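You operate a simulated robot arm through the tools that you are given. There is no shell and no other tool. Be economical: measure what you need, move in short steps, check, and stop when the job is done.

You are at the controls of a simulated two-armed robot. One attempt, no reset.

JOB
Turn the code dial to 20. Take the frame four and put it on the fitting bench. Put the towel nine on the curing mat. Take the seal brush and put it on the cabinet top. Take the fabric pad that says "vinyl" from the island bench and leave it on the steel bench shelf. Take the cream cartridge and leave it on the bench shelf. Take the small sponge and leave it on the white plastic board. Put one of the packs from the side bench on top of the tape roll there. Open the flat drawer. Any order will do. Set down upright: pack.

Only the result counts: the job must be done as asked and must still hold three seconds after the hand-in. Knocking over, shifting, dropping, spilling or breaking anything else fails it. Lids that push on must go on centred and level and be pressed home; caps that screw on are set level and turned clockwise until they are tight. Flat cloth is picked up by pressing the open fingertips on it (5 to 10 N) and closing them slowly along it; thin cloth reads only 2 to 8 mm in the jaws.

ROBOT AND FRAMES
Two 7-joint arms with fingered hands on one trunk, on a base that drives. Base frame: it is fixed to the floor where the robot stands at the start and does not move with it; the origin is under the middle of the robot, x ahead of it, y to its left, z up. Units: mm, degrees, N and s.
The left shoulder is at the start at [80, 198, 1440], the right one opposite. With the tool pointing down near the work surface each hand reaches from about 100 to 400 mm from the robot's upright axis, wherever it stands, measured 20 degrees to its own side. Places, roughly: bench shelf (64x24 cm) [-3080, -860, 280]; cabinet top (18x48 cm) [-5480, -4820, 840]; code dial [800, 0, 1000]; cream cartridge [-2750, 2500, 1000]; curing mat (24x18 cm) [0, 1680, 920]; fabric pad [-3250, 2500, 750]; fitting bench [-2300, 2200, 800]; flat drawer [-2300, -2300, 700]; frame four [-1000, 500, 1000]; pack [-8250, 2250, 1000]; plastic board (25x18x2 cm) [-2900, 1700, 800]; seal brush (4x3x9 cm) [-3200, -700, 300]; small sponge (9x6x4 cm) [-5000, 4500, 900]; steel bench shelf [-2400, 5100, 500]; tape roll (9x9x5 cm) [-8100, 2400, 900]; towel nine [-1750, 250, 1000]. Payload 4 kg a hand.
The TCP of each hand is the grasp point between the finger pads, 26 mm short of the fingertips. In the tool frame z runs along the fingers and y along their closing line. Largest opening 132 mm; the body of the gripper starts 73 mm behind the TCP. The gripper is a hand of 4 fingers: y runs from the thumb to the fingers, the wrist lies at [0, 0, -239] in the tool frame.
Orientation is that of the tool frame in the base frame, as [roll, pitch, yaw] about the fixed x, y, z axes, in that order (R = Rz(yaw) Ry(pitch) Rx(roll)). With the fingers straight down and closing along the base's y, the tool's x points along the base's -x, its y along +y and its z along -z.

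CONTROLS
- The arms move only by the tool arm_command. It takes "left_rows", "right_rows" or both (then of equal length, played together; a hand with none holds still); each is a list that holds one entry, the list of rows, each a list of 6 numbers: the shift along the base's x, y, z in mm, then the turn, a rotation vector about the base's x, y, z in degrees. In form: [[[dx, dy, dz, rx, ry, rz], ...]]. A call has 1 to 10 rows; each row is the pose to reach, as a shift and turn from the pose commanded when the call began. A row lasts 0.2 s, in which the tool goes at most 50 mm and 8.6 degrees; a call with a longer step from one row to the next is refused whole. A pose out of reach is approached as far as the arm can. The call stops where the force on the tool passes 40 N (or 10 N more than at its start, if that is more) or the arm is blocked; 0.2 s more then pass. In this call time passes only in rows, and 0.2 s behind the last. The reply holds the time, the measured pose of the TCP, the force on the tool along the base axes, the opening and the grip force, in the units named above and with some noise, with the torque about the TCP (base axes, N m) and any sound that the robot's microphone picked up.
- Cameras (640 x 400 px; columns grow to the right, rows downward): "scene" is now at [52.5, 62, 1586.7]; the picture's right is [0.94, -0.35, -0.00], its down [-0.30, -0.82, -0.49] and it looks along [0.17, 0.46, -0.87] (base axes); focal length 214 px, centre (320, 200). "left" rides on the left gripper at [-68, 2, -97] in its tool frame; the picture's right is [-0.02, -1.00, 0.00], its down [0.82, -0.02, -0.58] and it looks along [0.58, -0.01, 0.82] (tool axes); focal length 270 px, centre (320, 200). "right" rides on the right gripper at [68, 2, -97] in its tool frame; the picture's right is [-0.03, 1.00, 0.00], its down [-0.82, -0.02, -0.58] and it looks along [-0.58, -0.01, 0.82] (tool axes); focal length 270 px, centre (320, 200). There is no depth. A picture from a camera that has moved, and an enlarged one, comes with that camera's place and axes in the base frame and with its lens.
- capture(camera): a new picture of that camera. The clock stands still meanwhile.
- slide_trunk(by): slides the trunk up (or, below 0, down) by that many mm; the arms and the scene camera ride with it, the base frame stays. It gives what a move gives, with no picture.
- base_move(legs): drives the robot by 1 to 6 legs, each [ahead, left, turn to the left] in mm, mm and degrees, along the robot's own axes; the way and the turn of a leg run together, so that a leg with both is an arc; at most 1500 mm and 180 degrees a leg. The arms and the cameras ride along, it lands a little off, and it stops where it bumps. It gives what a move gives.
- move_fingers(finger1, finger2, finger3, thumb_bend, hand): sets how far each is bent, from 0 (flat) to 1 (curled in); at 0.3 the hand is open as for a grip, at 0.7 the pads meet at the TCP. One left out holds its place. A second passes; each finger stops where it meets its share of the squeeze, and holds until it gets a number again. It is the only way to open and close the hand. It gives what a move gives, with no picture; readings hold the bend of each and the force on the fingers (four entries, about 0 where the hand has none), thumb and palm.
- aim_head(pan, tilt): turns the head with the scene camera to pan (to the left, within 86 degrees either way) and tilt (down, from -29 to 69), counted from straight ahead of the robot. It gives what a move gives.
- inspect(camera, box): a new picture of the part [left, top, right, bottom] of that camera's present view, enlarged. The clock stands still meanwhile.
- close_job(): hands the job in; it is judged then, once.

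Work in short steps. Places have to be worked out from the pictures, the camera data and where the tool is seen: move nearer, look again, correct. Check each grasp and each placing, and mend what went wrong. You have 483 turns and 226 pictures in all, those below and enlarged ones among them. Open the grippers and draw the arms clear of the work before you hand the job in, unless the task says otherwise.

The tools are called after "Call:" as a command line: name --argument value ..., lists and objects as JSON in quotes. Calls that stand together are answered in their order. arm_command: Moves the arms, as the interface text tells. Its arguments: {"type":"object","properties":{"left_rows":{"type":"array"},"right_rows":{"type":"array"}},"required":[]} The other tools are called the same way: slide_trunk (by) slides the trunk up or down; move_fingers (finger1, finger2, finger3, thumb_bend, hand) moves the fingers one by one; base_move (legs) drives the base; aim_head (pan, tilt) turns the head that bears the scene camera; capture (camera) takes a picture; inspect (camera, box) takes an enlarged picture of a part of a camera's view; close_job () hands the job in.

At the start:

```text
time_s: 0.0
left_tool_pos: [394.0, 497.6, 999.3]
left_ee_rot: [179.9, 0.0, 180.0]
left_ft_force: [0.9, -0.5, -0.5]
left_moment: [0.03, 0.0, -0.01]
left_gripper_width: 131.8
left_finger_force: 0.0
left_shape: jaw
left_bend: [0.3, 0.3, 0.3, 0.3]
left_finger forces: [0.1, 0.0, 0.1, 0.0, 0.0, 0.0]
right_tool_pos: [622.7, 119.1, 1134.6]
right_ee_rot: [180.0, 0.0, 180.0]
right_ft_force: [1.0, -0.2, 0.4]
right_moment: [0.02, 0.0, 0.02]
right_gripper_width: 131.7
right_finger_force: 0.0
right_shape: jaw
right_bend: [0.3, 0.3, 0.3, 0.3]
right_finger forces: [0.1, 0.1, 0.0, 0.0, 0.0, 0.0]
trunk travel left (down, up): [-750.0, 90.0]
robot x, y, heading: [-2.0, -1.2, 0.1]
head pan, tilt: [69.6, 60.9]
```

scene: 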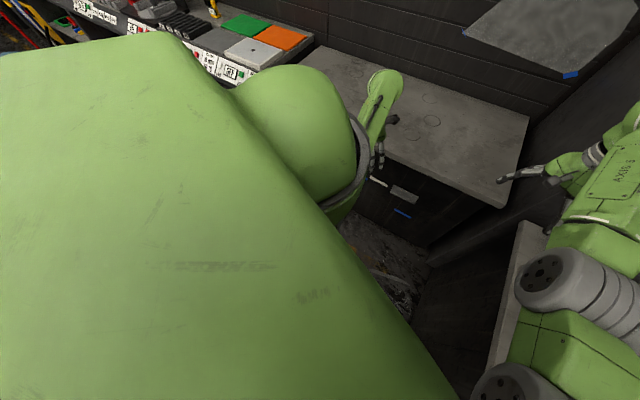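
right: 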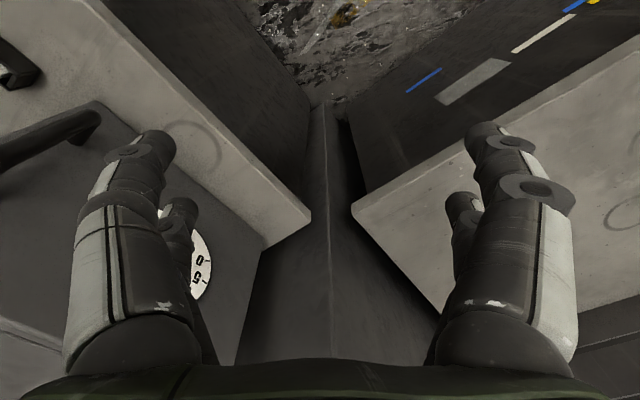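
left: 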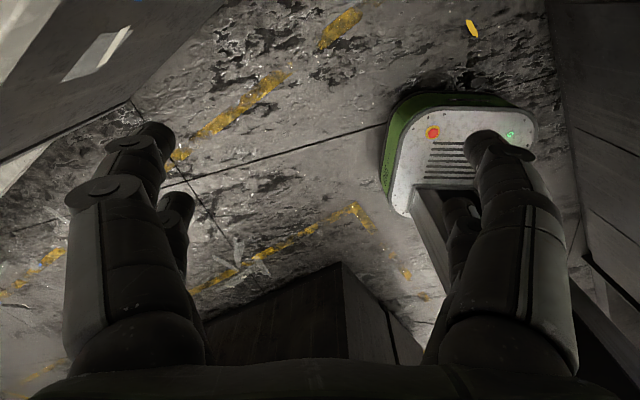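

I start by looking straight ahead, towards the code dial at about [800, 0, 1000].

Call:
aim_head --pan 0 --tilt 35

Call:
capture --camera "scene"

```text
time_s: 1.4
left_tool_pos: [394.3, 497.4, 1000.2]
left_ee_rot: [179.9, 0.0, 180.0]
left_ft_force: [0.4, -0.8, -0.2]
left_moment: [0.0, 0.01, 0.02]
left_gripper_width: 132.0
left_finger_force: 0.0
left_shape: jaw
left_bend: [0.3, 0.3, 0.3, 0.3]
left_finger forces: [0.0, 0.1, 0.0, 0.0, 0.1, 0.1]
right_tool_pos: [623.9, 119.5, 1134.8]
right_ee_rot: [179.9, 0.0, 180.0]
right_ft_force: [-0.1, -0.3, -0.1]
right_moment: [-0.04, -0.01, 0.01]
right_gripper_width: 131.7
right_finger_force: 0.0
right_shape: jaw
right_bend: [0.3, 0.3, 0.3, 0.3]
right_finger forces: [0.1, 0.0, 0.0, 0.0, 0.0, 0.0]
trunk travel left (down, up): [-750.0, 90.0]
robot x, y, heading: [0.2, -2.2, 0.1]
head pan, tilt: [0.0, 35.0]
```

```text
222 pictures are left
camera scene: at [117.7, 0.6, 1622.1], right [0.0, -1.0, 0.0], down [-0.57, 0.0, -0.82], along [0.82, 0.0, -0.57], focal length 214 px, centre (320, 200)
```

scene: 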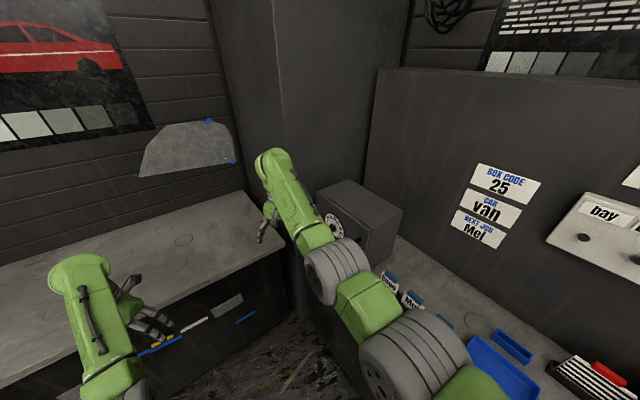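

The box with the dial stands right ahead. I enlarge that part.

Call:
inspect --camera "scene" --box '[240, 150, 440, 275]'

Call:
inspect --camera "right" --box '[0, 40, 320, 360]'

```text
3.20 times, centred on (340, 212) of scene
camera zoom: at [117.7, 0.6, 1622.1], right [0.0, -1.0, 0.0], down [-0.57, 0.0, -0.82], along [0.82, 0.0, -0.57], focal length 686 px, centre (256, 160)
```

zoom: 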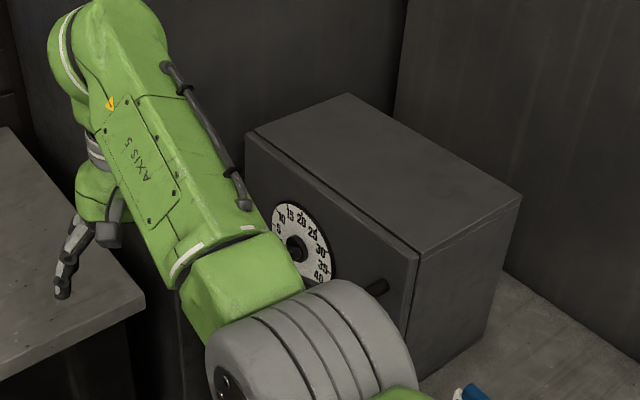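

```text
1.25 times, centred on (160, 200) of right
camera zoom: at [554.4, 120.8, 1232.0], right [0.03, 1.0, 0.0], down [0.82, -0.02, 0.58], along [0.58, -0.01, -0.82], focal length 338 px, centre (520, 200)
```

zoom: 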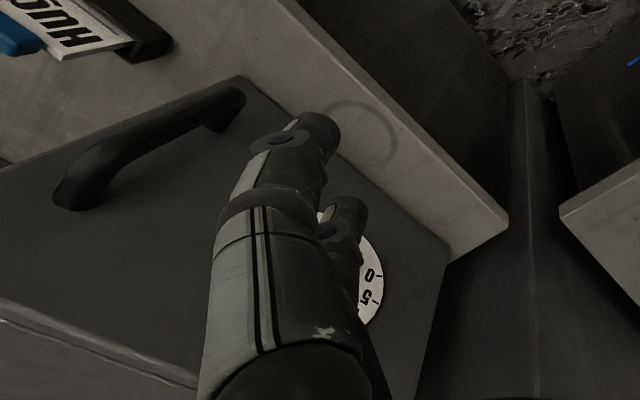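

The right arm hides the dial, whose face points about [-0.62, 0.79, 0]. I draw the right hand back and to the right, well above the bench.

Call:
arm_command --right_rows '[[[-40, -20, 20, 0, 0, 0], [-80, -40, 30, 0, 0, 0], [-120, -60, 40, 0, 0, 0], [-150, -95, 40, 0, 0, 0], [-180, -130, 40, 0, 0, 0], [-200, -170, 40, 0, 0, 0], [-220, -210, 40, 0, 0, 0], [-240, -250, 40, 0, 0, 0], [-260, -290, 40, 0, 0, 0], [-280, -330, 40, 0, 0, 0]]]'

Call:
capture --camera "scene"

```text
time_s: 3.8
left_tool_pos: [391.5, 499.7, 1000.9]
left_ee_rot: [179.9, 0.2, 179.9]
left_ft_force: [0.2, -0.3, -0.7]
left_moment: [-0.01, -0.01, -0.01]
left_gripper_width: 131.8
left_finger_force: 0.1
left_shape: jaw
left_bend: [0.3, 0.3, 0.3, 0.3]
left_finger forces: [0.0, 0.0, 0.0, 0.0, 0.0, 0.0]
right_tool_pos: [375.9, -194.7, 1064.1]
right_ee_rot: [180.0, 10.1, 180.0]
right_ft_force: [-0.7, 0.2, -0.3]
right_moment: [-0.02, 0.02, 0.0]
right_gripper_width: 132.2
right_finger_force: 0.0
right_shape: jaw
right_bend: [0.3, 0.3, 0.3, 0.3]
right_finger forces: [0.0, 0.1, 0.0, 0.0, 0.0, 0.0]
right hand out of reach, approached as far as the arm can: row 3, 4, 5, 6, 7, 8, 9, 10
trunk travel left (down, up): [-750.0, 90.0]
robot x, y, heading: [1.9, 1.0, -0.1]
head pan, tilt: [0.0, 35.0]
stopped in row 10 (right hand): the arm was blocked; the commanded pose is now the measured one
```

```text
219 pictures are left
camera scene: at [112.6, 2.0, 1622.6], right [0.0, -1.0, 0.0], down [-0.57, 0.0, -0.82], along [0.82, 0.0, -0.57], focal length 214 px, centre (320, 200)
```

scene: 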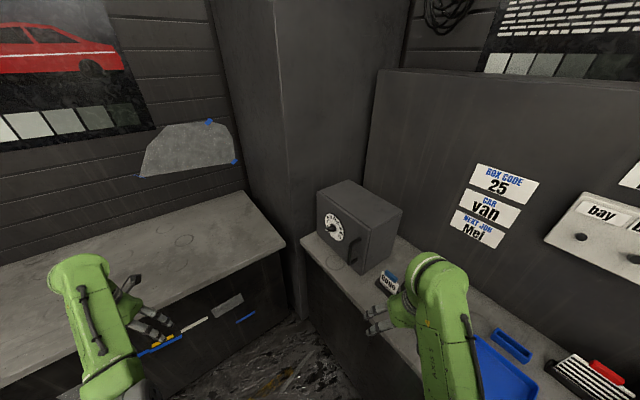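

The dial is now in plain view; I enlarge it.

Call:
inspect --camera "scene" --box '[300, 170, 420, 280]'

Call:
capture --camera "right"

```text
3.64 times, centred on (360, 225) of scene
camera zoom: at [112.6, 2.0, 1622.6], right [0.0, -1.0, 0.0], down [-0.57, 0.0, -0.82], along [0.82, 0.0, -0.57], focal length 780 px, centre (174, 109)
```

zoom: 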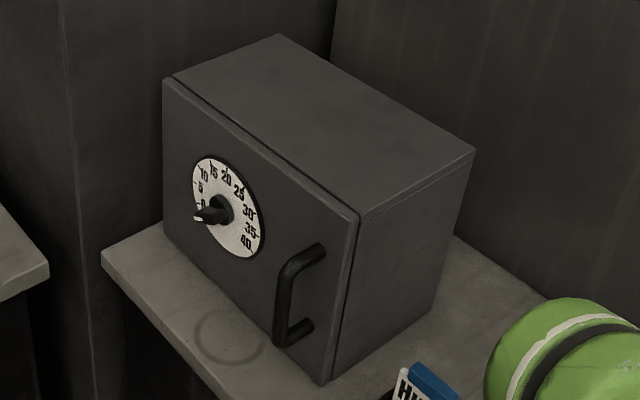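

```text
217 pictures are left
camera right: at [291.0, -192.7, 1148.9], right [0.02, 1.0, 0.01], down [0.7, -0.02, 0.71], along [0.71, -0.01, -0.7], focal length 270 px, centre (320, 200)
```

right: 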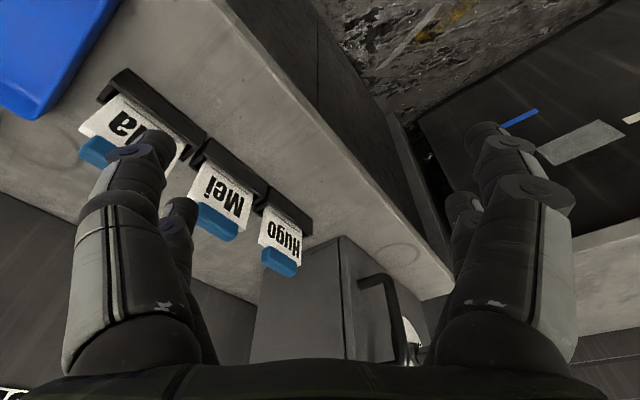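

Triangulating gives the bench top at z ≈ 870 and the dial centre near [788, -62, 1015]. The pointer stands at 0 (lower left), 20 is straight up, so it needs about 120° clockwise. I swing the left hand level, pointing at the dial.

Call:
arm_command --left_rows '[[[20, -30, 20, -6.45, -5.06, 0], [45, -65, 40, -12.9, -10.1, 0], [70, -105, 60, -19.4, -15.2, 0], [95, -145, 60, -25.8, -20.2, 0], [120, -185, 60, -32.3, -25.3, 0], [145, -225, 60, -38.7, -30.4, 0], [170, -260, 60, -45.2, -35.4, 0], [195, -295, 60, -51.6, -40.5, 0], [220, -330, 60, -58.1, -45.5, 0], [245, -360, 60, -64.5, -50.6, 0]]]'

Call:
capture --camera "left"

```text
refused: row 3 steps farther than a row can; nothing moved
```

```text
216 pictures are left
camera left: at [459.3, 500.4, 1097.6], right [0.03, -1.0, 0.0], down [-0.82, -0.02, 0.57], along [-0.57, -0.01, -0.82], focal length 270 px, centre (320, 200)
```

left: 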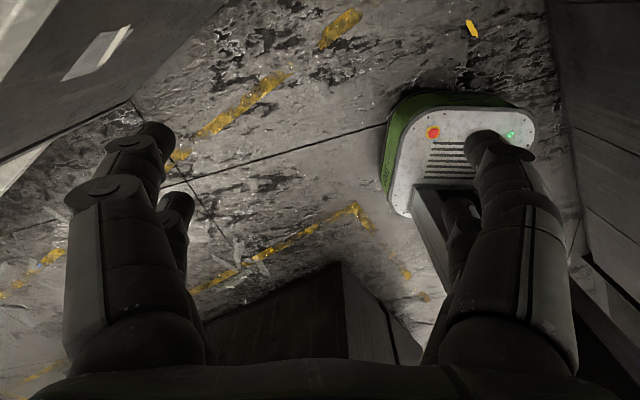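

A step was a bit over 50 mm; I smooth the steps and resend.

Call:
arm_command --left_rows '[[[20, -30, 20, -6.45, -5.06, 0], [45, -63, 40, -12.9, -10.1, 0], [70, -98, 60, -19.4, -15.2, 0], [95, -138, 60, -25.8, -20.2, 0], [120, -178, 60, -32.3, -25.3, 0], [145, -218, 60, -38.7, -30.4, 0], [170, -255, 60, -45.2, -35.4, 0], [195, -292, 60, -51.6, -40.5, 0], [220, -329, 60, -58.1, -45.5, 0], [245, -360, 60, -64.5, -50.6, 0]]]'

```text
time_s: 6.0
left_tool_pos: [641.2, 137.7, 1060.6]
left_ee_rot: [-100.1, 37.8, -147.9]
left_ft_force: [-0.2, -0.1, -0.2]
left_moment: [-0.03, 0.0, -0.02]
left_gripper_width: 131.9
left_finger_force: 0.0
left_shape: jaw
left_bend: [0.3, 0.3, 0.3, 0.3]
left_finger forces: [0.0, 0.0, 0.1, 0.0, 0.1, 0.0]
right_tool_pos: [379.4, -194.9, 1062.7]
right_ee_rot: [179.9, 9.8, -180.0]
right_ft_force: [-0.3, 0.7, 0.3]
right_moment: [0.0, 0.01, 0.01]
right_gripper_width: 132.0
right_finger_force: 0.0
right_shape: jaw
right_bend: [0.3, 0.3, 0.3, 0.3]
right_finger forces: [0.0, 0.1, 0.1, 0.1, 0.0, 0.0]
trunk travel left (down, up): [-750.0, 90.0]
robot x, y, heading: [-1.7, 2.4, 0.0]
head pan, tilt: [0.0, 35.0]
```

The hand is almost level. I finish the tilt while lowering to the dial's height, and look.

Call:
arm_command --left_rows '[[[10, -10, -22, -6.3, -4.94, 0], [20, -25, -45, -6.3, -4.94, 0]]]'

Call:
capture --camera "left"

```text
time_s: 6.6
left_tool_pos: [658.3, 111.3, 1013.1]
left_ee_rot: [-90.1, 38.2, -141.9]
left_ft_force: [0.0, -0.2, -0.7]
left_moment: [0.0, -0.03, -0.01]
left_gripper_width: 131.9
left_finger_force: 0.0
left_shape: jaw
left_bend: [0.3, 0.3, 0.3, 0.3]
left_finger forces: [0.1, 0.0, 0.0, 0.0, 0.1, 0.0]
right_tool_pos: [380.7, -195.3, 1062.4]
right_ee_rot: [179.9, 9.8, -180.0]
right_ft_force: [0.5, 0.2, -0.7]
right_moment: [0.01, 0.0, 0.02]
right_gripper_width: 131.9
right_finger_force: 0.0
right_shape: jaw
right_bend: [0.3, 0.3, 0.3, 0.3]
right_finger forces: [0.0, 0.0, 0.0, 0.1, 0.0, 0.0]
trunk travel left (down, up): [-750.0, 90.0]
robot x, y, heading: [-1.5, 3.5, 0.2]
head pan, tilt: [0.0, 35.0]
```

```text
215 pictures are left
camera left: at [642.9, 221.4, 1053.9], right [-0.47, -0.37, 0.8], down [-0.87, 0.05, -0.49], along [0.14, -0.93, -0.35], focal length 270 px, centre (320, 200)
```

left: 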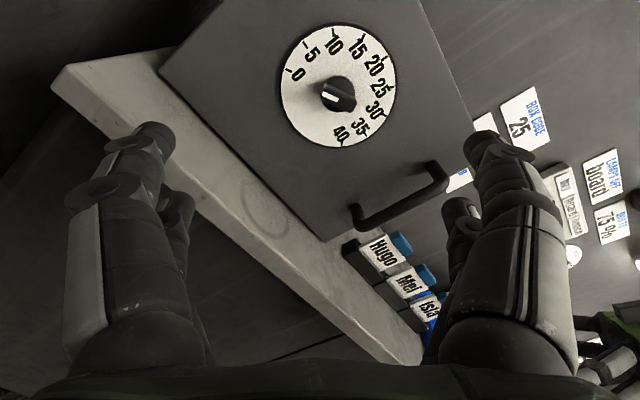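

Both cameras now agree on the dial centre near [781, -61, 1023]. I enlarge the knob to see its shape.

Call:
inspect --camera "left" --box '[260, 10, 420, 160]'

```text
2.67 times, centred on (340, 85) of left
camera zoom: at [642.9, 221.4, 1053.9], right [-0.47, -0.37, 0.8], down [-0.87, 0.05, -0.49], along [0.14, -0.93, -0.35], focal length 721 px, centre (267, 507)
```

zoom: 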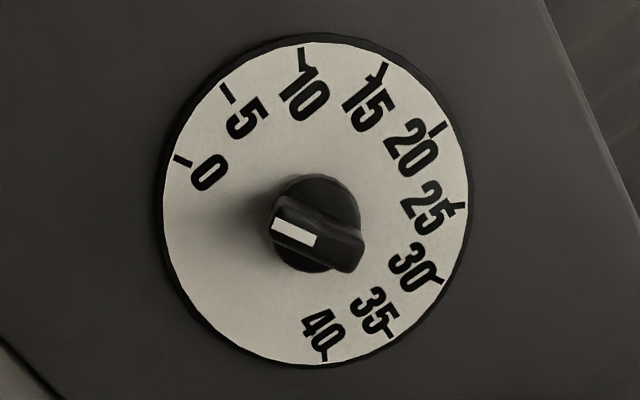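

The knob is a bar about 38 mm long protruding about 25 mm, pointing exactly at 0; dial centre near [775, -60, 1025]. I roll the hand 68° counter-clockwise so that the fingers straddle the bar, keeping the standoff.

Call:
arm_command --left_rows '[[[0, 0, 0, -5.24, 6.69, 0], [0, 0, 2, -10.5, 13.4, 0], [0, 0, 4, -15.7, 20.1, 0], [5, -5, 6, -21.0, 26.8, 0], [10, -10, 8, -26.2, 33.5, 0], [15, -15, 10, -31.5, 40.1, 0], [18, -20, 12, -36.7, 46.8, 0], [20, -25, 12, -42.0, 53.5, 0]]]'

Call:
capture --camera "left"

```text
time_s: 8.4
left_tool_pos: [678.8, 88.0, 1027.7]
left_ee_rot: [-90.0, -29.9, -141.8]
left_ft_force: [-0.1, -0.4, 0.6]
left_moment: [-0.01, 0.0, -0.01]
left_gripper_width: 131.8
left_finger_force: 0.0
left_shape: jaw
left_bend: [0.3, 0.3, 0.3, 0.3]
left_finger forces: [0.0, 0.0, 0.0, 0.0, 0.0, 0.1]
right_tool_pos: [378.5, -194.7, 1063.2]
right_ee_rot: [179.9, 9.8, 179.9]
right_ft_force: [0.2, -0.1, 0.5]
right_moment: [0.01, -0.01, 0.04]
right_gripper_width: 131.9
right_finger_force: 0.2
right_shape: jaw
right_bend: [0.3, 0.3, 0.3, 0.3]
right_finger forces: [0.0, 0.1, 0.0, 0.0, 0.0, 0.1]
trunk travel left (down, up): [-750.0, 90.0]
robot x, y, heading: [-2.2, -1.7, 0.2]
head pan, tilt: [0.0, 35.0]
```

```text
213 pictures are left
camera left: at [666.0, 199.7, 992.0], right [0.41, 0.32, 0.85], down [-0.9, 0.02, 0.43], along [0.12, -0.95, 0.3], focal length 270 px, centre (320, 200)
```

left: 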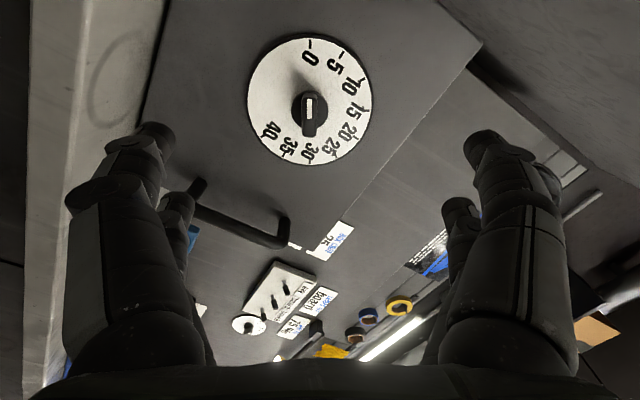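

The bar now lies along the gap between thumb and fingers; three views agree on the dial centre at [774, -60, 1025]. I half close the hand to keep clear of the door handle.

Call:
move_fingers --hand "left" --finger1 0.5 --finger2 0.5 --finger3 0.5 --thumb_bend 0.5

Call:
arm_command --left_rows '[[[20, -32, -1, 0, 0, 0], [37, -60, -2, 0, 0, 0], [48, -80, -3, 0, 0, 0]]]'

Call:
capture --camera "left"

```text
time_s: 9.4
left_tool_pos: [677.4, 87.6, 1026.1]
left_ee_rot: [-90.1, -29.9, -141.8]
left_ft_force: [-1.2, -0.5, 0.3]
left_moment: [0.01, 0.0, -0.01]
left_gripper_width: 66.6
left_finger_force: 0.1
left_shape: fingers
left_bend: [0.5, 0.5, 0.5, 0.5]
left_finger forces: [0.1, 0.1, 0.0, 0.0, 0.0, 0.0]
right_tool_pos: [379.1, -194.4, 1062.4]
right_ee_rot: [179.9, 9.9, 180.0]
right_ft_force: [0.4, 0.2, 0.0]
right_moment: [0.02, 0.01, -0.03]
right_gripper_width: 132.1
right_finger_force: 0.0
right_shape: jaw
right_bend: [0.3, 0.3, 0.3, 0.3]
right_finger forces: [0.0, 0.1, 0.0, 0.1, 0.0, 0.0]
trunk travel left (down, up): [-750.0, 90.0]
robot x, y, heading: [-2.9, 1.8, 0.0]
head pan, tilt: [0.0, 35.0]
```

```text
time_s: 10.2
left_tool_pos: [726.2, 7.8, 1022.3]
left_ee_rot: [-90.2, -30.0, -141.8]
left_ft_force: [0.4, 1.0, -1.1]
left_moment: [0.0, 0.02, 0.0]
left_gripper_width: 66.4
left_finger_force: 0.1
left_shape: fingers
left_bend: [0.5, 0.5, 0.5, 0.5]
left_finger forces: [0.1, 0.1, 0.1, 0.0, 0.1, 0.0]
right_tool_pos: [377.9, -195.3, 1062.3]
right_ee_rot: [179.8, 9.8, -180.0]
right_ft_force: [-1.0, 0.9, -0.1]
right_moment: [0.01, -0.01, 0.0]
right_gripper_width: 131.9
right_finger_force: 0.2
right_shape: jaw
right_bend: [0.3, 0.3, 0.3, 0.3]
right_finger forces: [0.0, 0.1, 0.1, 0.0, 0.1, 0.1]
trunk travel left (down, up): [-750.0, 90.0]
robot x, y, heading: [1.4, 1.1, -0.0]
head pan, tilt: [0.0, 35.0]
```

```text
212 pictures are left
camera left: at [713.2, 119.6, 987.4], right [0.41, 0.32, 0.85], down [-0.9, 0.02, 0.43], along [0.12, -0.95, 0.3], focal length 270 px, centre (320, 200)
```

left: 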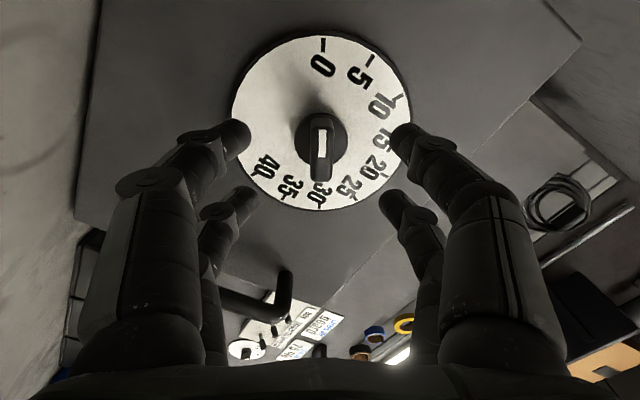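

Well aligned. I advance to about 36 mm off the face in short steps.

Call:
arm_command --left_rows '[[[9, -13, 1, 0, 0, 0], [18, -26, 2, 0, 0, 0], [26, -39, 3, 0, 0, 0]]]'

Call:
move_fingers --hand "left" --finger1 0.7 --finger2 0.7 --finger3 0.7 --thumb_bend 0.7

Call:
capture --camera "left"

```text
time_s: 11.0
left_tool_pos: [752.3, -28.0, 1028.2]
left_ee_rot: [-89.9, -29.8, -141.8]
left_ft_force: [-1.3, 3.6, -0.9]
left_moment: [0.15, 0.0, -0.1]
left_gripper_width: 66.2
left_finger_force: 1.9
left_shape: fingers
left_bend: [0.5, 0.5, 0.5, 0.5]
left_finger forces: [0.0, 3.1, 0.0, 0.0, 0.0, 0.1]
right_tool_pos: [376.1, -191.9, 1064.0]
right_ee_rot: [179.9, 10.1, -179.9]
right_ft_force: [-1.1, -0.5, 0.2]
right_moment: [0.0, 0.01, -0.01]
right_gripper_width: 132.1
right_finger_force: 0.1
right_shape: jaw
right_bend: [0.3, 0.3, 0.3, 0.3]
right_finger forces: [0.0, 0.1, 0.0, 0.1, 0.0, 0.0]
trunk travel left (down, up): [-750.0, 90.0]
robot x, y, heading: [0.9, 0.9, -0.0]
head pan, tilt: [0.0, 35.0]
```

```text
time_s: 12.0
left_tool_pos: [752.0, -32.1, 1026.6]
left_ee_rot: [-90.0, -29.9, -141.8]
left_ft_force: [-1.8, 2.2, -0.7]
left_moment: [0.03, 0.0, 0.02]
left_gripper_width: 16.0
left_finger_force: 7.8
left_shape: fingers
left_bend: [0.65, 0.66, 0.68, 0.68]
left_finger forces: [4.7, 4.3, 2.7, 0.1, 4.4, 0.0]
right_tool_pos: [377.8, -195.3, 1063.3]
right_ee_rot: [179.8, 9.7, 180.0]
right_ft_force: [0.0, -0.6, 1.1]
right_moment: [-0.02, 0.0, 0.02]
right_gripper_width: 131.9
right_finger_force: 0.1
right_shape: jaw
right_bend: [0.3, 0.3, 0.3, 0.3]
right_finger forces: [0.0, 0.0, 0.0, 0.1, 0.0, 0.0]
trunk travel left (down, up): [-750.0, 90.0]
robot x, y, heading: [-1.7, 0.0, 0.2]
head pan, tilt: [0.0, 35.0]
```

```text
211 pictures are left
camera left: at [740.1, 80.7, 991.4], right [0.41, 0.32, 0.85], down [-0.9, 0.02, 0.43], along [0.12, -0.95, 0.3], focal length 270 px, centre (320, 200)
```

left: 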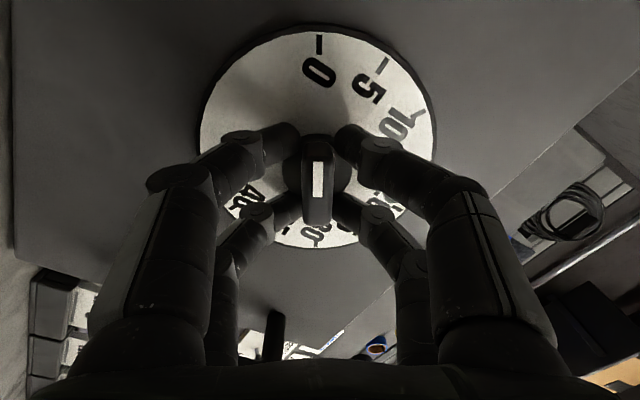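

Gripped (16 mm) with the bar centred in the hand. I turn 85° clockwise first.

Call:
arm_command --left_rows '[[[0, 0, 0, 5.24, -6.69, 0], [0, 0, 0, 10.5, -13.4, 0], [0, 0, 0, 15.7, -20.1, 0], [0, 0, 0, 21.0, -26.8, 0], [0, 0, 0, 26.2, -33.5, 0], [0, 0, 0, 31.5, -40.1, 0], [0, 0, 0, 36.7, -46.8, 0], [0, 0, 0, 42.0, -53.5, 0], [0, 0, 0, 47.2, -60.2, 0], [0, 0, 0, 52.4, -66.9, 0]]]'

Call:
capture --camera "left"

```text
time_s: 14.2
left_tool_pos: [753.0, -32.7, 1026.0]
left_ee_rot: [-90.1, 55.2, -142.0]
left_ft_force: [-7.1, -0.4, -7.7]
left_moment: [0.14, 0.1, -0.16]
left_gripper_width: 14.1
left_finger_force: 10.0
left_shape: fingers
left_bend: [0.65, 0.66, 0.67, 0.68]
left_finger forces: [3.0, 8.0, 5.0, 0.0, 4.1, 0.1]
right_tool_pos: [378.3, -194.9, 1063.5]
right_ee_rot: [179.9, 9.7, -180.0]
right_ft_force: [0.3, 0.3, 1.0]
right_moment: [0.04, 0.01, -0.01]
right_gripper_width: 132.0
right_finger_force: 0.0
right_shape: jaw
right_bend: [0.3, 0.3, 0.3, 0.3]
right_finger forces: [0.0, 0.1, 0.1, 0.0, 0.1, 0.0]
trunk travel left (down, up): [-750.0, 90.0]
robot x, y, heading: [1.7, 1.0, 0.1]
head pan, tilt: [0.0, 35.0]
```

```text
210 pictures are left
camera left: at [725.3, 68.9, 1080.9], right [-0.63, -0.5, 0.59], down [-0.74, 0.16, -0.66], along [0.24, -0.85, -0.47], focal length 270 px, centre (320, 200)
```

left: 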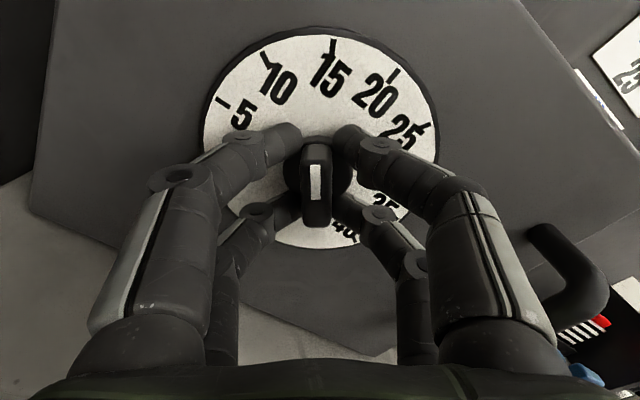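

The pointer followed to about 14. I turn the remaining 35°.

Call:
arm_command --left_rows '[[[0, 0, 0, 4.32, -5.51, 0], [0, 0, 0, 8.64, -11.0, 0], [0, 0, 0, 13.0, -16.5, 0], [0, 0, 0, 17.3, -22.0, 0], [0, 0, 0, 21.7, -27.6, 0]]]'

Call:
capture --camera "left"

```text
time_s: 15.4
left_tool_pos: [752.1, -31.7, 1025.2]
left_ee_rot: [110.7, 89.7, 58.9]
left_ft_force: [-5.0, 1.5, -11.8]
left_moment: [0.18, 0.19, -0.09]
left_gripper_width: 13.2
left_finger_force: 10.8
left_shape: fingers
left_bend: [0.66, 0.66, 0.67, 0.68]
left_finger forces: [2.6, 7.4, 6.9, 0.1, 4.9, 0.0]
right_tool_pos: [379.3, -194.9, 1063.1]
right_ee_rot: [179.9, 9.8, -180.0]
right_ft_force: [-0.6, 0.3, -0.4]
right_moment: [-0.02, 0.0, -0.01]
right_gripper_width: 131.8
right_finger_force: 0.0
right_shape: jaw
right_bend: [0.3, 0.3, 0.3, 0.3]
right_finger forces: [0.0, 0.0, 0.0, 0.0, 0.0, 0.0]
trunk travel left (down, up): [-750.0, 90.0]
robot x, y, heading: [2.7, -0.4, 0.2]
head pan, tilt: [0.0, 35.0]
```

```text
209 pictures are left
camera left: at [695.2, 45.2, 1093.8], right [-0.79, -0.62, 0.02], down [-0.37, 0.44, -0.82], along [0.49, -0.65, -0.58], focal length 270 px, centre (320, 200)
```

left: 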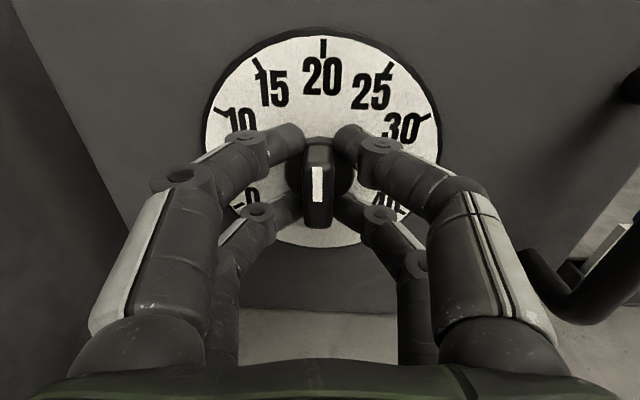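

The pointer stands at 20. I open the hand and back off to check it.

Call:
move_fingers --hand "left" --finger1 0.5 --finger2 0.5 --finger3 0.5 --thumb_bend 0.5

Call:
arm_command --left_rows '[[[-12, 15, 0, 0, 0, 0], [-24, 31, 0, 0, 0, 0], [-45, 57, 0, 0, 0, 0], [-70, 89, 0, 0, 0, 0], [-90, 117, 0, 0, 0, 0]]]'

Call:
inspect --camera "left" --box '[240, 20, 400, 160]'

```text
time_s: 16.4
left_tool_pos: [750.6, -30.2, 1027.8]
left_ee_rot: [52.8, 89.7, 1.0]
left_ft_force: [-6.5, 12.5, 2.4]
left_moment: [-0.08, 0.03, -0.43]
left_gripper_width: 64.7
left_finger_force: 6.2
left_shape: fingers
left_bend: [0.5, 0.5, 0.54, 0.5]
left_finger forces: [0.0, 0.1, 6.6, 0.1, 6.1, 0.1]
right_tool_pos: [376.4, -192.7, 1064.0]
right_ee_rot: [-180.0, 9.9, -180.0]
right_ft_force: [1.1, -0.2, -0.6]
right_moment: [-0.01, -0.03, 0.03]
right_gripper_width: 132.1
right_finger_force: 0.1
right_shape: jaw
right_bend: [0.3, 0.3, 0.3, 0.3]
right_finger forces: [0.0, 0.0, 0.0, 0.1, 0.0, 0.0]
trunk travel left (down, up): [-750.0, 90.0]
robot x, y, heading: [2.2, 2.1, 0.1]
head pan, tilt: [0.0, 35.0]
```

```text
time_s: 17.6
left_tool_pos: [663.9, 86.0, 1029.8]
left_ee_rot: [75.2, 89.7, 23.4]
left_ft_force: [-0.4, 0.2, -0.4]
left_moment: [0.02, -0.02, -0.02]
left_gripper_width: 65.6
left_finger_force: 0.0
left_shape: fingers
left_bend: [0.5, 0.5, 0.5, 0.5]
left_finger forces: [0.0, 0.0, 0.0, 0.1, 0.0, 0.0]
right_tool_pos: [377.8, -195.5, 1063.8]
right_ee_rot: [179.9, 9.8, -179.9]
right_ft_force: [-0.3, -0.4, 0.5]
right_moment: [0.02, -0.01, -0.01]
right_gripper_width: 132.1
right_finger_force: 0.0
right_shape: jaw
right_bend: [0.3, 0.3, 0.3, 0.3]
right_finger forces: [0.0, 0.1, 0.0, 0.1, 0.0, 0.1]
trunk travel left (down, up): [-750.0, 90.0]
robot x, y, heading: [-3.2, 1.3, -0.1]
head pan, tilt: [0.0, 35.0]
```

```text
2.86 times, centred on (320, 90) of left
camera zoom: at [605.4, 162.3, 1097.8], right [-0.79, -0.62, 0.02], down [-0.37, 0.44, -0.82], along [0.5, -0.65, -0.58], focal length 772 px, centre (320, 514)
```

zoom: 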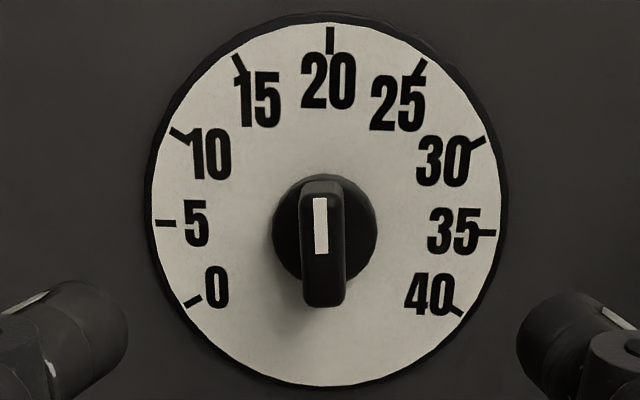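

The pointer looks a hair short of 20; I zoom further to measure the angle.

Call:
inspect --camera "left" --box '[295, 20, 355, 130]'

```text
3.64 times, centred on (325, 75) of left
camera zoom: at [605.4, 162.3, 1097.8], right [-0.79, -0.62, 0.02], down [-0.37, 0.44, -0.82], along [0.5, -0.65, -0.58], focal length 983 px, centre (302, 654)
```

zoom: 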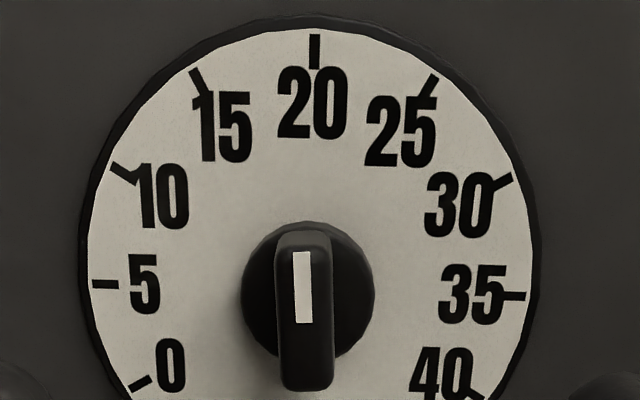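

Against the vertical, the pointer is about 2.7° short (≈19.5). I go back, grip again, and turn 3° more past vertical.

Call:
arm_command --left_rows '[[[20, -25, 0, 0, 0, 0], [45, -57, -1, 0, 0, 0], [65, -84, -2, 0, 0, 0], [78, -102, -3, 0, 0, 0], [89, -117, -3, 0, 0, 0]]]'

Call:
move_fingers --hand "left" --finger1 0.7 --finger2 0.7 --finger3 0.7 --thumb_bend 0.7

Call:
arm_command --left_rows '[[[0, 0, 0, 1.0, -1.28, 0], [0, 0, 0, 2.0, -2.55, 0]]]'

Call:
inspect --camera "left" --box '[270, 20, 370, 240]'

```text
time_s: 18.8
left_tool_pos: [752.0, -29.1, 1023.2]
left_ee_rot: [60.1, 89.8, 8.4]
left_ft_force: [-3.8, 4.7, -1.6]
left_moment: [0.13, 0.05, -0.21]
left_gripper_width: 65.7
left_finger_force: 3.2
left_shape: fingers
left_bend: [0.5, 0.5, 0.51, 0.5]
left_finger forces: [0.1, 0.1, 5.2, 0.1, 1.0, 0.0]
right_tool_pos: [376.5, -191.5, 1064.4]
right_ee_rot: [-179.9, 10.0, -179.9]
right_ft_force: [-0.1, 0.0, 0.8]
right_moment: [-0.02, -0.02, 0.0]
right_gripper_width: 132.0
right_finger_force: 0.0
right_shape: jaw
right_bend: [0.3, 0.3, 0.3, 0.3]
right_finger forces: [0.0, 0.0, 0.0, 0.0, 0.1, 0.0]
trunk travel left (down, up): [-750.0, 90.0]
robot x, y, heading: [1.3, 0.7, 0.0]
head pan, tilt: [0.0, 35.0]
```

```text
time_s: 19.8
left_tool_pos: [753.6, -32.2, 1023.9]
left_ee_rot: [69.4, 89.7, 17.7]
left_ft_force: [-2.0, 1.4, 4.0]
left_moment: [-0.09, -0.08, -0.03]
left_gripper_width: 14.9
left_finger_force: 8.5
left_shape: fingers
left_bend: [0.66, 0.66, 0.67, 0.68]
left_finger forces: [5.4, 3.0, 3.0, 0.0, 5.5, 0.0]
right_tool_pos: [377.7, -194.5, 1063.5]
right_ee_rot: [179.9, 9.9, -179.9]
right_ft_force: [-0.7, 0.6, 0.4]
right_moment: [0.02, 0.0, 0.03]
right_gripper_width: 132.0
right_finger_force: 0.1
right_shape: jaw
right_bend: [0.3, 0.3, 0.3, 0.3]
right_finger forces: [0.1, 0.2, 0.1, 0.1, 0.0, 0.0]
trunk travel left (down, up): [-750.0, 90.0]
robot x, y, heading: [-0.8, -2.7, -0.1]
head pan, tilt: [0.0, 35.0]
```

```text
time_s: 20.4
left_tool_pos: [752.9, -31.4, 1024.5]
left_ee_rot: [88.8, 86.5, 36.9]
left_ft_force: [1.3, -1.1, 3.6]
left_moment: [-0.09, -0.05, -0.02]
left_gripper_width: 14.9
left_finger_force: 8.3
left_shape: fingers
left_bend: [0.65, 0.66, 0.67, 0.68]
left_finger forces: [5.6, 3.2, 2.4, 0.0, 4.8, 0.0]
right_tool_pos: [377.3, -195.0, 1063.7]
right_ee_rot: [179.9, 10.0, 180.0]
right_ft_force: [1.3, 0.3, 0.2]
right_moment: [-0.01, 0.0, 0.01]
right_gripper_width: 131.9
right_finger_force: 0.1
right_shape: jaw
right_bend: [0.3, 0.3, 0.3, 0.3]
right_finger forces: [0.1, 0.0, 0.1, 0.0, 0.1, 0.0]
trunk travel left (down, up): [-750.0, 90.0]
robot x, y, heading: [-2.1, -0.5, 0.0]
head pan, tilt: [0.0, 35.0]
```

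```text
1.82 times, centred on (320, 130) of left
camera zoom: at [691.6, 43.0, 1092.2], right [-0.79, -0.62, -0.04], down [-0.33, 0.47, -0.82], along [0.52, -0.63, -0.58], focal length 491 px, centre (320, 327)
```

zoom: 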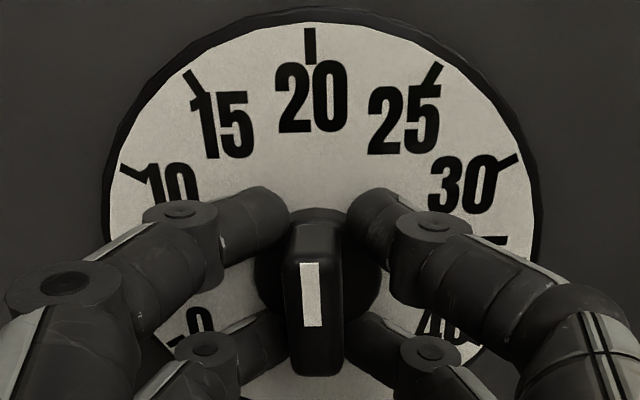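

Now the white mark is parallel with the vertical: exactly 20. I open and back off.

Call:
move_fingers --hand "left" --finger1 0.45 --finger2 0.45 --finger3 0.45 --thumb_bend 0.45

Call:
arm_command --left_rows '[[[-12, 15, 0, 0, 0, 0], [-24, 31, 0, 0, 0, 0], [-45, 57, 0, 0, 0, 0], [-70, 89, 0, 0, 0, 0], [-90, 117, 0, 0, 0, 0]]]'

Call:
inspect --camera "left" --box '[295, 20, 355, 130]'

```text
time_s: 21.4
left_tool_pos: [751.9, -29.7, 1023.2]
left_ee_rot: [89.3, 86.5, 37.5]
left_ft_force: [-5.5, 11.9, -2.1]
left_moment: [0.2, -0.02, -0.53]
left_gripper_width: 82.4
left_finger_force: 6.8
left_shape: fingers
left_bend: [0.45, 0.45, 0.47, 0.45]
left_finger forces: [0.1, 0.0, 9.1, 0.0, 3.3, 0.0]
right_tool_pos: [377.3, -192.8, 1063.0]
right_ee_rot: [-180.0, 9.9, -179.9]
right_ft_force: [0.9, 0.4, 0.0]
right_moment: [0.0, -0.04, -0.02]
right_gripper_width: 131.9
right_finger_force: 0.0
right_shape: jaw
right_bend: [0.3, 0.3, 0.3, 0.3]
right_finger forces: [0.0, 0.0, 0.1, 0.0, 0.0, 0.0]
trunk travel left (down, up): [-750.0, 90.0]
robot x, y, heading: [2.1, -1.5, 0.3]
head pan, tilt: [0.0, 35.0]
```

```text
time_s: 22.6
left_tool_pos: [660.1, 86.2, 1027.4]
left_ee_rot: [88.8, 86.4, 36.8]
left_ft_force: [-0.8, -0.2, -0.3]
left_moment: [0.01, 0.0, 0.02]
left_gripper_width: 82.5
left_finger_force: 0.1
left_shape: fingers
left_bend: [0.45, 0.45, 0.45, 0.45]
left_finger forces: [0.0, 0.0, 0.0, 0.0, 0.0, 0.0]
right_tool_pos: [377.2, -193.7, 1063.1]
right_ee_rot: [179.8, 9.9, -180.0]
right_ft_force: [0.5, 0.0, 0.1]
right_moment: [-0.03, -0.03, -0.03]
right_gripper_width: 131.9
right_finger_force: 0.0
right_shape: jaw
right_bend: [0.3, 0.3, 0.3, 0.3]
right_finger forces: [0.0, 0.0, 0.0, 0.1, 0.0, 0.1]
trunk travel left (down, up): [-750.0, 90.0]
robot x, y, heading: [4.0, 0.4, 0.0]
head pan, tilt: [0.0, 35.0]
```

```text
3.64 times, centred on (325, 75) of left
camera zoom: at [598.5, 160.9, 1095.6], right [-0.79, -0.62, -0.04], down [-0.33, 0.47, -0.82], along [0.52, -0.63, -0.58], focal length 983 px, centre (302, 654)
```

zoom: 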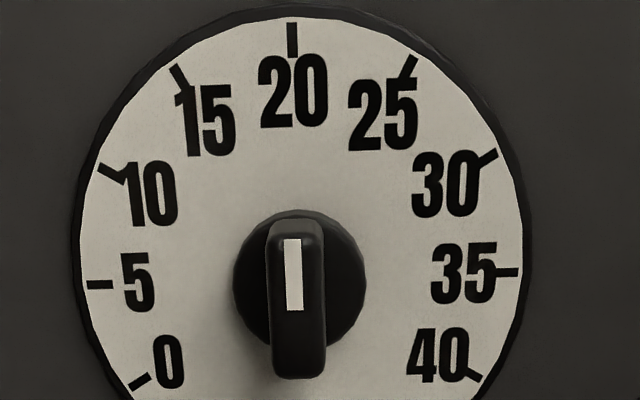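

The dial is done (within 1° of 20). Now I fold the left hand back: tilting it down while drawing it towards the robot.

Call:
arm_command --left_rows '[[[-20, 18, 10, 6.69, 5.24, 0], [-42, 36, 20, 13.4, 10.5, 0], [-64, 54, 30, 20.1, 15.7, 0], [-86, 72, 40, 26.8, 21.0, 0], [-108, 90, 45, 33.5, 26.2, 0], [-130, 108, 50, 40.1, 31.5, 0], [-150, 124, 50, 46.8, 36.7, 0], [-170, 138, 50, 53.5, 42.0, 0], [-190, 152, 50, 60.2, 47.2, 0], [-210, 164, 50, 66.9, 52.4, 0]]]'

Call:
arm_command --left_rows '[[[-10, 0, 0, 0, 0, 8], [-20, 0, 0, 0, 0, 16], [-30, 0, 0, 0, 0, 24], [-40, 0, 0, 0, 0, 32], [-50, 0, 0, 0, 0, 40], [-60, 0, 0, 0, 0, 48]]]'

Call:
aim_head --pan 86 --tilt 30

Call:
capture --camera "scene"

```text
time_s: 24.8
left_tool_pos: [463.0, 253.7, 1050.0]
left_ee_rot: [179.5, 4.9, 124.6]
left_ft_force: [0.0, -0.2, -0.7]
left_moment: [0.02, 0.02, 0.0]
left_gripper_width: 82.5
left_finger_force: 0.0
left_shape: fingers
left_bend: [0.45, 0.45, 0.45, 0.45]
left_finger forces: [0.0, 0.0, 0.0, 0.1, 0.1, 0.0]
left hand out of reach, approached as far as the arm can: row 10
right_tool_pos: [378.9, -194.4, 1062.6]
right_ee_rot: [179.8, 9.8, 180.0]
right_ft_force: [-0.1, 0.1, 1.0]
right_moment: [0.01, 0.0, -0.02]
right_gripper_width: 131.9
right_finger_force: 0.1
right_shape: jaw
right_bend: [0.3, 0.3, 0.3, 0.3]
right_finger forces: [0.0, 0.0, 0.0, 0.0, 0.0, 0.0]
trunk travel left (down, up): [-750.0, 90.0]
robot x, y, heading: [1.7, 1.0, 0.1]
head pan, tilt: [0.0, 35.0]
```

```text
time_s: 26.4
left_tool_pos: [424.1, 254.9, 1067.5]
left_ee_rot: [178.2, 9.3, 172.9]
left_ft_force: [-0.1, 0.9, -0.9]
left_moment: [-0.02, 0.0, 0.0]
left_gripper_width: 82.4
left_finger_force: 0.1
left_shape: fingers
left_bend: [0.45, 0.45, 0.45, 0.45]
left_finger forces: [0.0, 0.0, 0.0, 0.1, 0.1, 0.1]
left hand out of reach, approached as far as the arm can: row 2, 3, 4, 5, 6
right_tool_pos: [379.0, -195.1, 1064.4]
right_ee_rot: [179.9, 10.0, 180.0]
right_ft_force: [0.3, 0.9, 0.7]
right_moment: [-0.01, 0.01, 0.01]
right_gripper_width: 131.7
right_finger_force: 0.1
right_shape: jaw
right_bend: [0.3, 0.3, 0.3, 0.3]
right_finger forces: [0.1, 0.1, 0.0, 0.0, 0.0, 0.0]
trunk travel left (down, up): [-750.0, 90.0]
robot x, y, heading: [0.7, 0.0, -0.1]
head pan, tilt: [0.0, 35.0]
stopped in row 6 (left hand): the arm was blocked; the commanded pose is now the measured one
```

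```text
time_s: 28.0
left_tool_pos: [423.3, 255.6, 1064.3]
left_ee_rot: [178.2, 9.0, 173.1]
left_ft_force: [-0.8, -0.1, 0.1]
left_moment: [0.0, 0.01, 0.0]
left_gripper_width: 82.5
left_finger_force: 0.2
left_shape: fingers
left_bend: [0.45, 0.45, 0.45, 0.45]
left_finger forces: [0.0, 0.1, 0.1, 0.0, 0.1, 0.0]
right_tool_pos: [377.2, -195.1, 1063.0]
right_ee_rot: [179.9, 9.8, -179.9]
right_ft_force: [0.9, -0.3, 1.6]
right_moment: [-0.02, -0.02, 0.0]
right_gripper_width: 132.1
right_finger_force: 0.0
right_shape: jaw
right_bend: [0.3, 0.3, 0.3, 0.3]
right_finger forces: [0.0, 0.1, 0.0, 0.0, 0.0, 0.1]
trunk travel left (down, up): [-750.0, 90.0]
robot x, y, heading: [-1.0, 3.2, 0.1]
head pan, tilt: [85.9, 30.0]
```

```text
204 pictures are left
camera scene: at [35.9, 90.4, 1630.0], right [1.0, -0.07, 0.0], down [-0.04, -0.5, -0.87], along [0.06, 0.86, -0.5], focal length 214 px, centre (320, 200)
```

scene: 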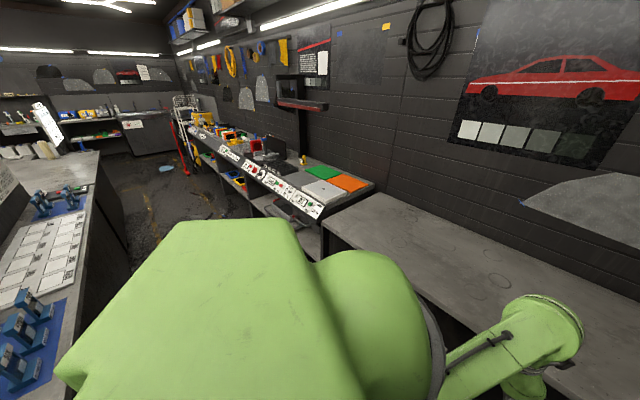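

I see a workshop: a wall bench with green/white/orange mats along y ≈ 1700, and an island to the left (-x). I turn the robot 90° left to look along +y and the island.

Call:
base_move --legs '[[0, 0, 90]]'

Call:
aim_head --pan 60 --tilt 30

Call:
capture --camera "scene"

```text
time_s: 32.2
left_tool_pos: [-254.8, 423.4, 1064.5]
left_ee_rot: [178.3, 9.1, -97.2]
left_ft_force: [0.6, -0.7, 0.9]
left_moment: [-0.02, 0.0, 0.0]
left_gripper_width: 82.8
left_finger_force: 0.1
left_shape: fingers
left_bend: [0.45, 0.45, 0.45, 0.45]
left_finger forces: [0.0, 0.0, 0.1, 0.0, 0.0, 0.1]
right_tool_pos: [195.2, 378.6, 1063.1]
right_ee_rot: [180.0, 9.8, -90.1]
right_ft_force: [-0.4, 0.1, -0.2]
right_moment: [0.01, -0.02, -0.01]
right_gripper_width: 131.8
right_finger_force: 0.2
right_shape: jaw
right_bend: [0.3, 0.3, 0.3, 0.3]
right_finger forces: [0.0, 0.1, 0.0, 0.0, 0.1, 0.0]
trunk travel left (down, up): [-750.0, 90.0]
robot x, y, heading: [0.3, -1.3, 90.2]
head pan, tilt: [85.9, 30.0]
```

```text
time_s: 33.1
left_tool_pos: [-254.2, 424.3, 1064.9]
left_ee_rot: [178.3, 9.1, -97.1]
left_ft_force: [-0.7, -0.1, -0.7]
left_moment: [0.0, -0.01, -0.01]
left_gripper_width: 82.6
left_finger_force: 0.0
left_shape: fingers
left_bend: [0.45, 0.45, 0.45, 0.45]
left_finger forces: [0.1, 0.0, 0.0, 0.0, 0.1, 0.1]
right_tool_pos: [196.1, 378.2, 1063.5]
right_ee_rot: [180.0, 9.8, -90.2]
right_ft_force: [-0.1, 0.5, 0.3]
right_moment: [0.04, -0.04, -0.01]
right_gripper_width: 132.0
right_finger_force: 0.0
right_shape: jaw
right_bend: [0.3, 0.3, 0.3, 0.3]
right_finger forces: [0.0, 0.1, 0.0, 0.0, 0.1, 0.1]
trunk travel left (down, up): [-750.0, 90.0]
robot x, y, heading: [0.3, -0.3, 89.6]
head pan, tilt: [60.0, 30.0]
```

```text
203 pictures are left
camera scene: at [-79.0, 75.5, 1629.8], right [0.5, 0.87, 0.0], down [0.43, -0.25, -0.87], along [-0.75, 0.43, -0.5], focal length 214 px, centre (320, 200)
```

scene: 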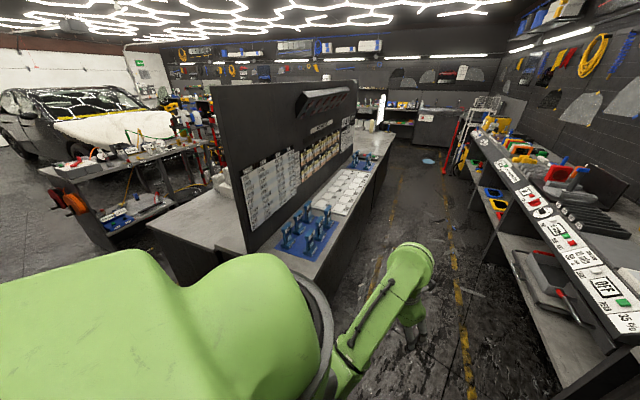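

The island starts with blue frames on a blue mat and a divider with labelled towels. I enlarge that part.

Call:
inspect --camera "scene" --box '[200, 80, 400, 270]'

Call:
inspect --camera "scene" --box '[400, 80, 640, 370]'

```text
2.11 times, centred on (300, 175) of scene
camera zoom: at [-79.0, 75.5, 1629.8], right [0.5, 0.87, 0.0], down [0.43, -0.25, -0.87], along [-0.75, 0.43, -0.5], focal length 452 px, centre (362, 253)
```

zoom: 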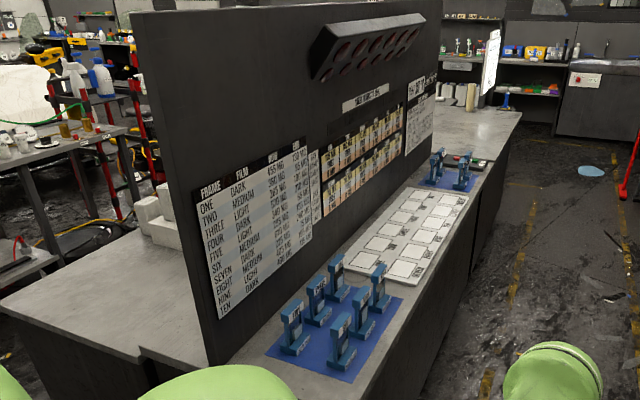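

```text
1.38 times, centred on (520, 225) of scene
camera zoom: at [-79.0, 75.5, 1629.8], right [0.5, 0.87, 0.0], down [0.43, -0.25, -0.87], along [-0.75, 0.43, -0.5], focal length 296 px, centre (44, 166)
```

zoom: 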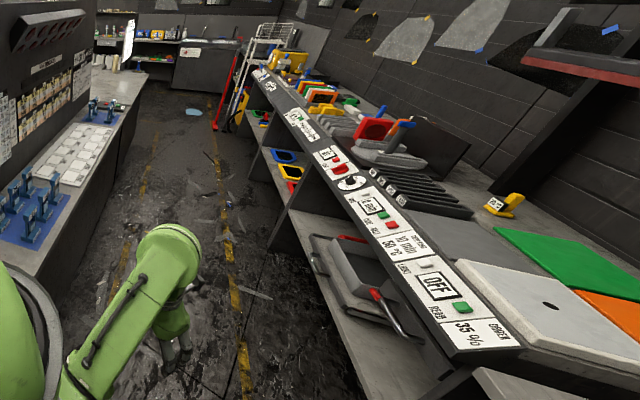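

The room is turned: the aisle runs along azimuth ≈125.5° (p axis) with q to its right; I am in the aisle at q=0. Frame four is near p=990, q=-520. I turn to face the island (heading 215.5), back up 200 and strafe along the aisle.

Call:
base_move --legs '[[0, 0, 125.7], [-200, 0, 0], [0, -900, 0]]'

Call:
aim_head --pan 0 --tilt 35

Call:
capture --camera "scene"

```text
time_s: 44.4
left_tool_pos: [-569.6, 413.3, 1065.8]
left_ee_rot: [178.4, 9.3, 29.1]
left_ft_force: [-0.4, -0.1, -0.1]
left_moment: [-0.01, -0.01, 0.0]
left_gripper_width: 82.6
left_finger_force: 0.0
left_shape: fingers
left_bend: [0.45, 0.45, 0.45, 0.45]
left_finger forces: [0.1, 0.1, 0.1, 0.0, 0.0, 0.1]
right_tool_pos: [-800.1, 803.7, 1064.1]
right_ee_rot: [179.8, 9.8, 36.2]
right_ft_force: [-0.1, -0.6, -0.1]
right_moment: [0.01, 0.02, -0.04]
right_gripper_width: 132.0
right_finger_force: 0.1
right_shape: jaw
right_bend: [0.3, 0.3, 0.3, 0.3]
right_finger forces: [0.1, 0.0, 0.0, 0.0, 0.1, 0.1]
trunk travel left (down, up): [-750.0, 90.0]
robot x, y, heading: [-381.1, 870.2, -143.8]
head pan, tilt: [60.0, 30.0]
```

```text
time_s: 45.7
left_tool_pos: [-569.9, 414.9, 1065.1]
left_ee_rot: [178.2, 9.3, 29.2]
left_ft_force: [-0.6, 0.3, -0.8]
left_moment: [0.02, 0.0, 0.01]
left_gripper_width: 82.7
left_finger_force: 0.0
left_shape: fingers
left_bend: [0.45, 0.45, 0.45, 0.45]
left_finger forces: [0.0, 0.1, 0.0, 0.1, 0.0, 0.0]
right_tool_pos: [-800.2, 803.5, 1063.6]
right_ee_rot: [179.9, 9.8, 36.2]
right_ft_force: [-0.5, -0.3, 0.2]
right_moment: [0.01, 0.03, -0.02]
right_gripper_width: 132.0
right_finger_force: 0.0
right_shape: jaw
right_bend: [0.3, 0.3, 0.3, 0.3]
right_finger forces: [0.0, 0.0, 0.0, 0.0, 0.0, 0.1]
trunk travel left (down, up): [-750.0, 90.0]
robot x, y, heading: [-381.1, 868.7, -143.8]
head pan, tilt: [0.0, 35.0]
```

```text
200 pictures are left
camera scene: at [-474.4, 800.7, 1622.0], right [-0.59, 0.81, 0.0], down [0.46, 0.34, -0.82], along [-0.66, -0.48, -0.57], focal length 214 px, centre (320, 200)
```

scene: 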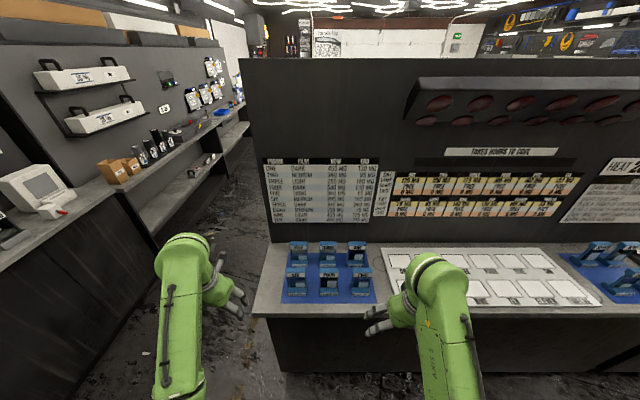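

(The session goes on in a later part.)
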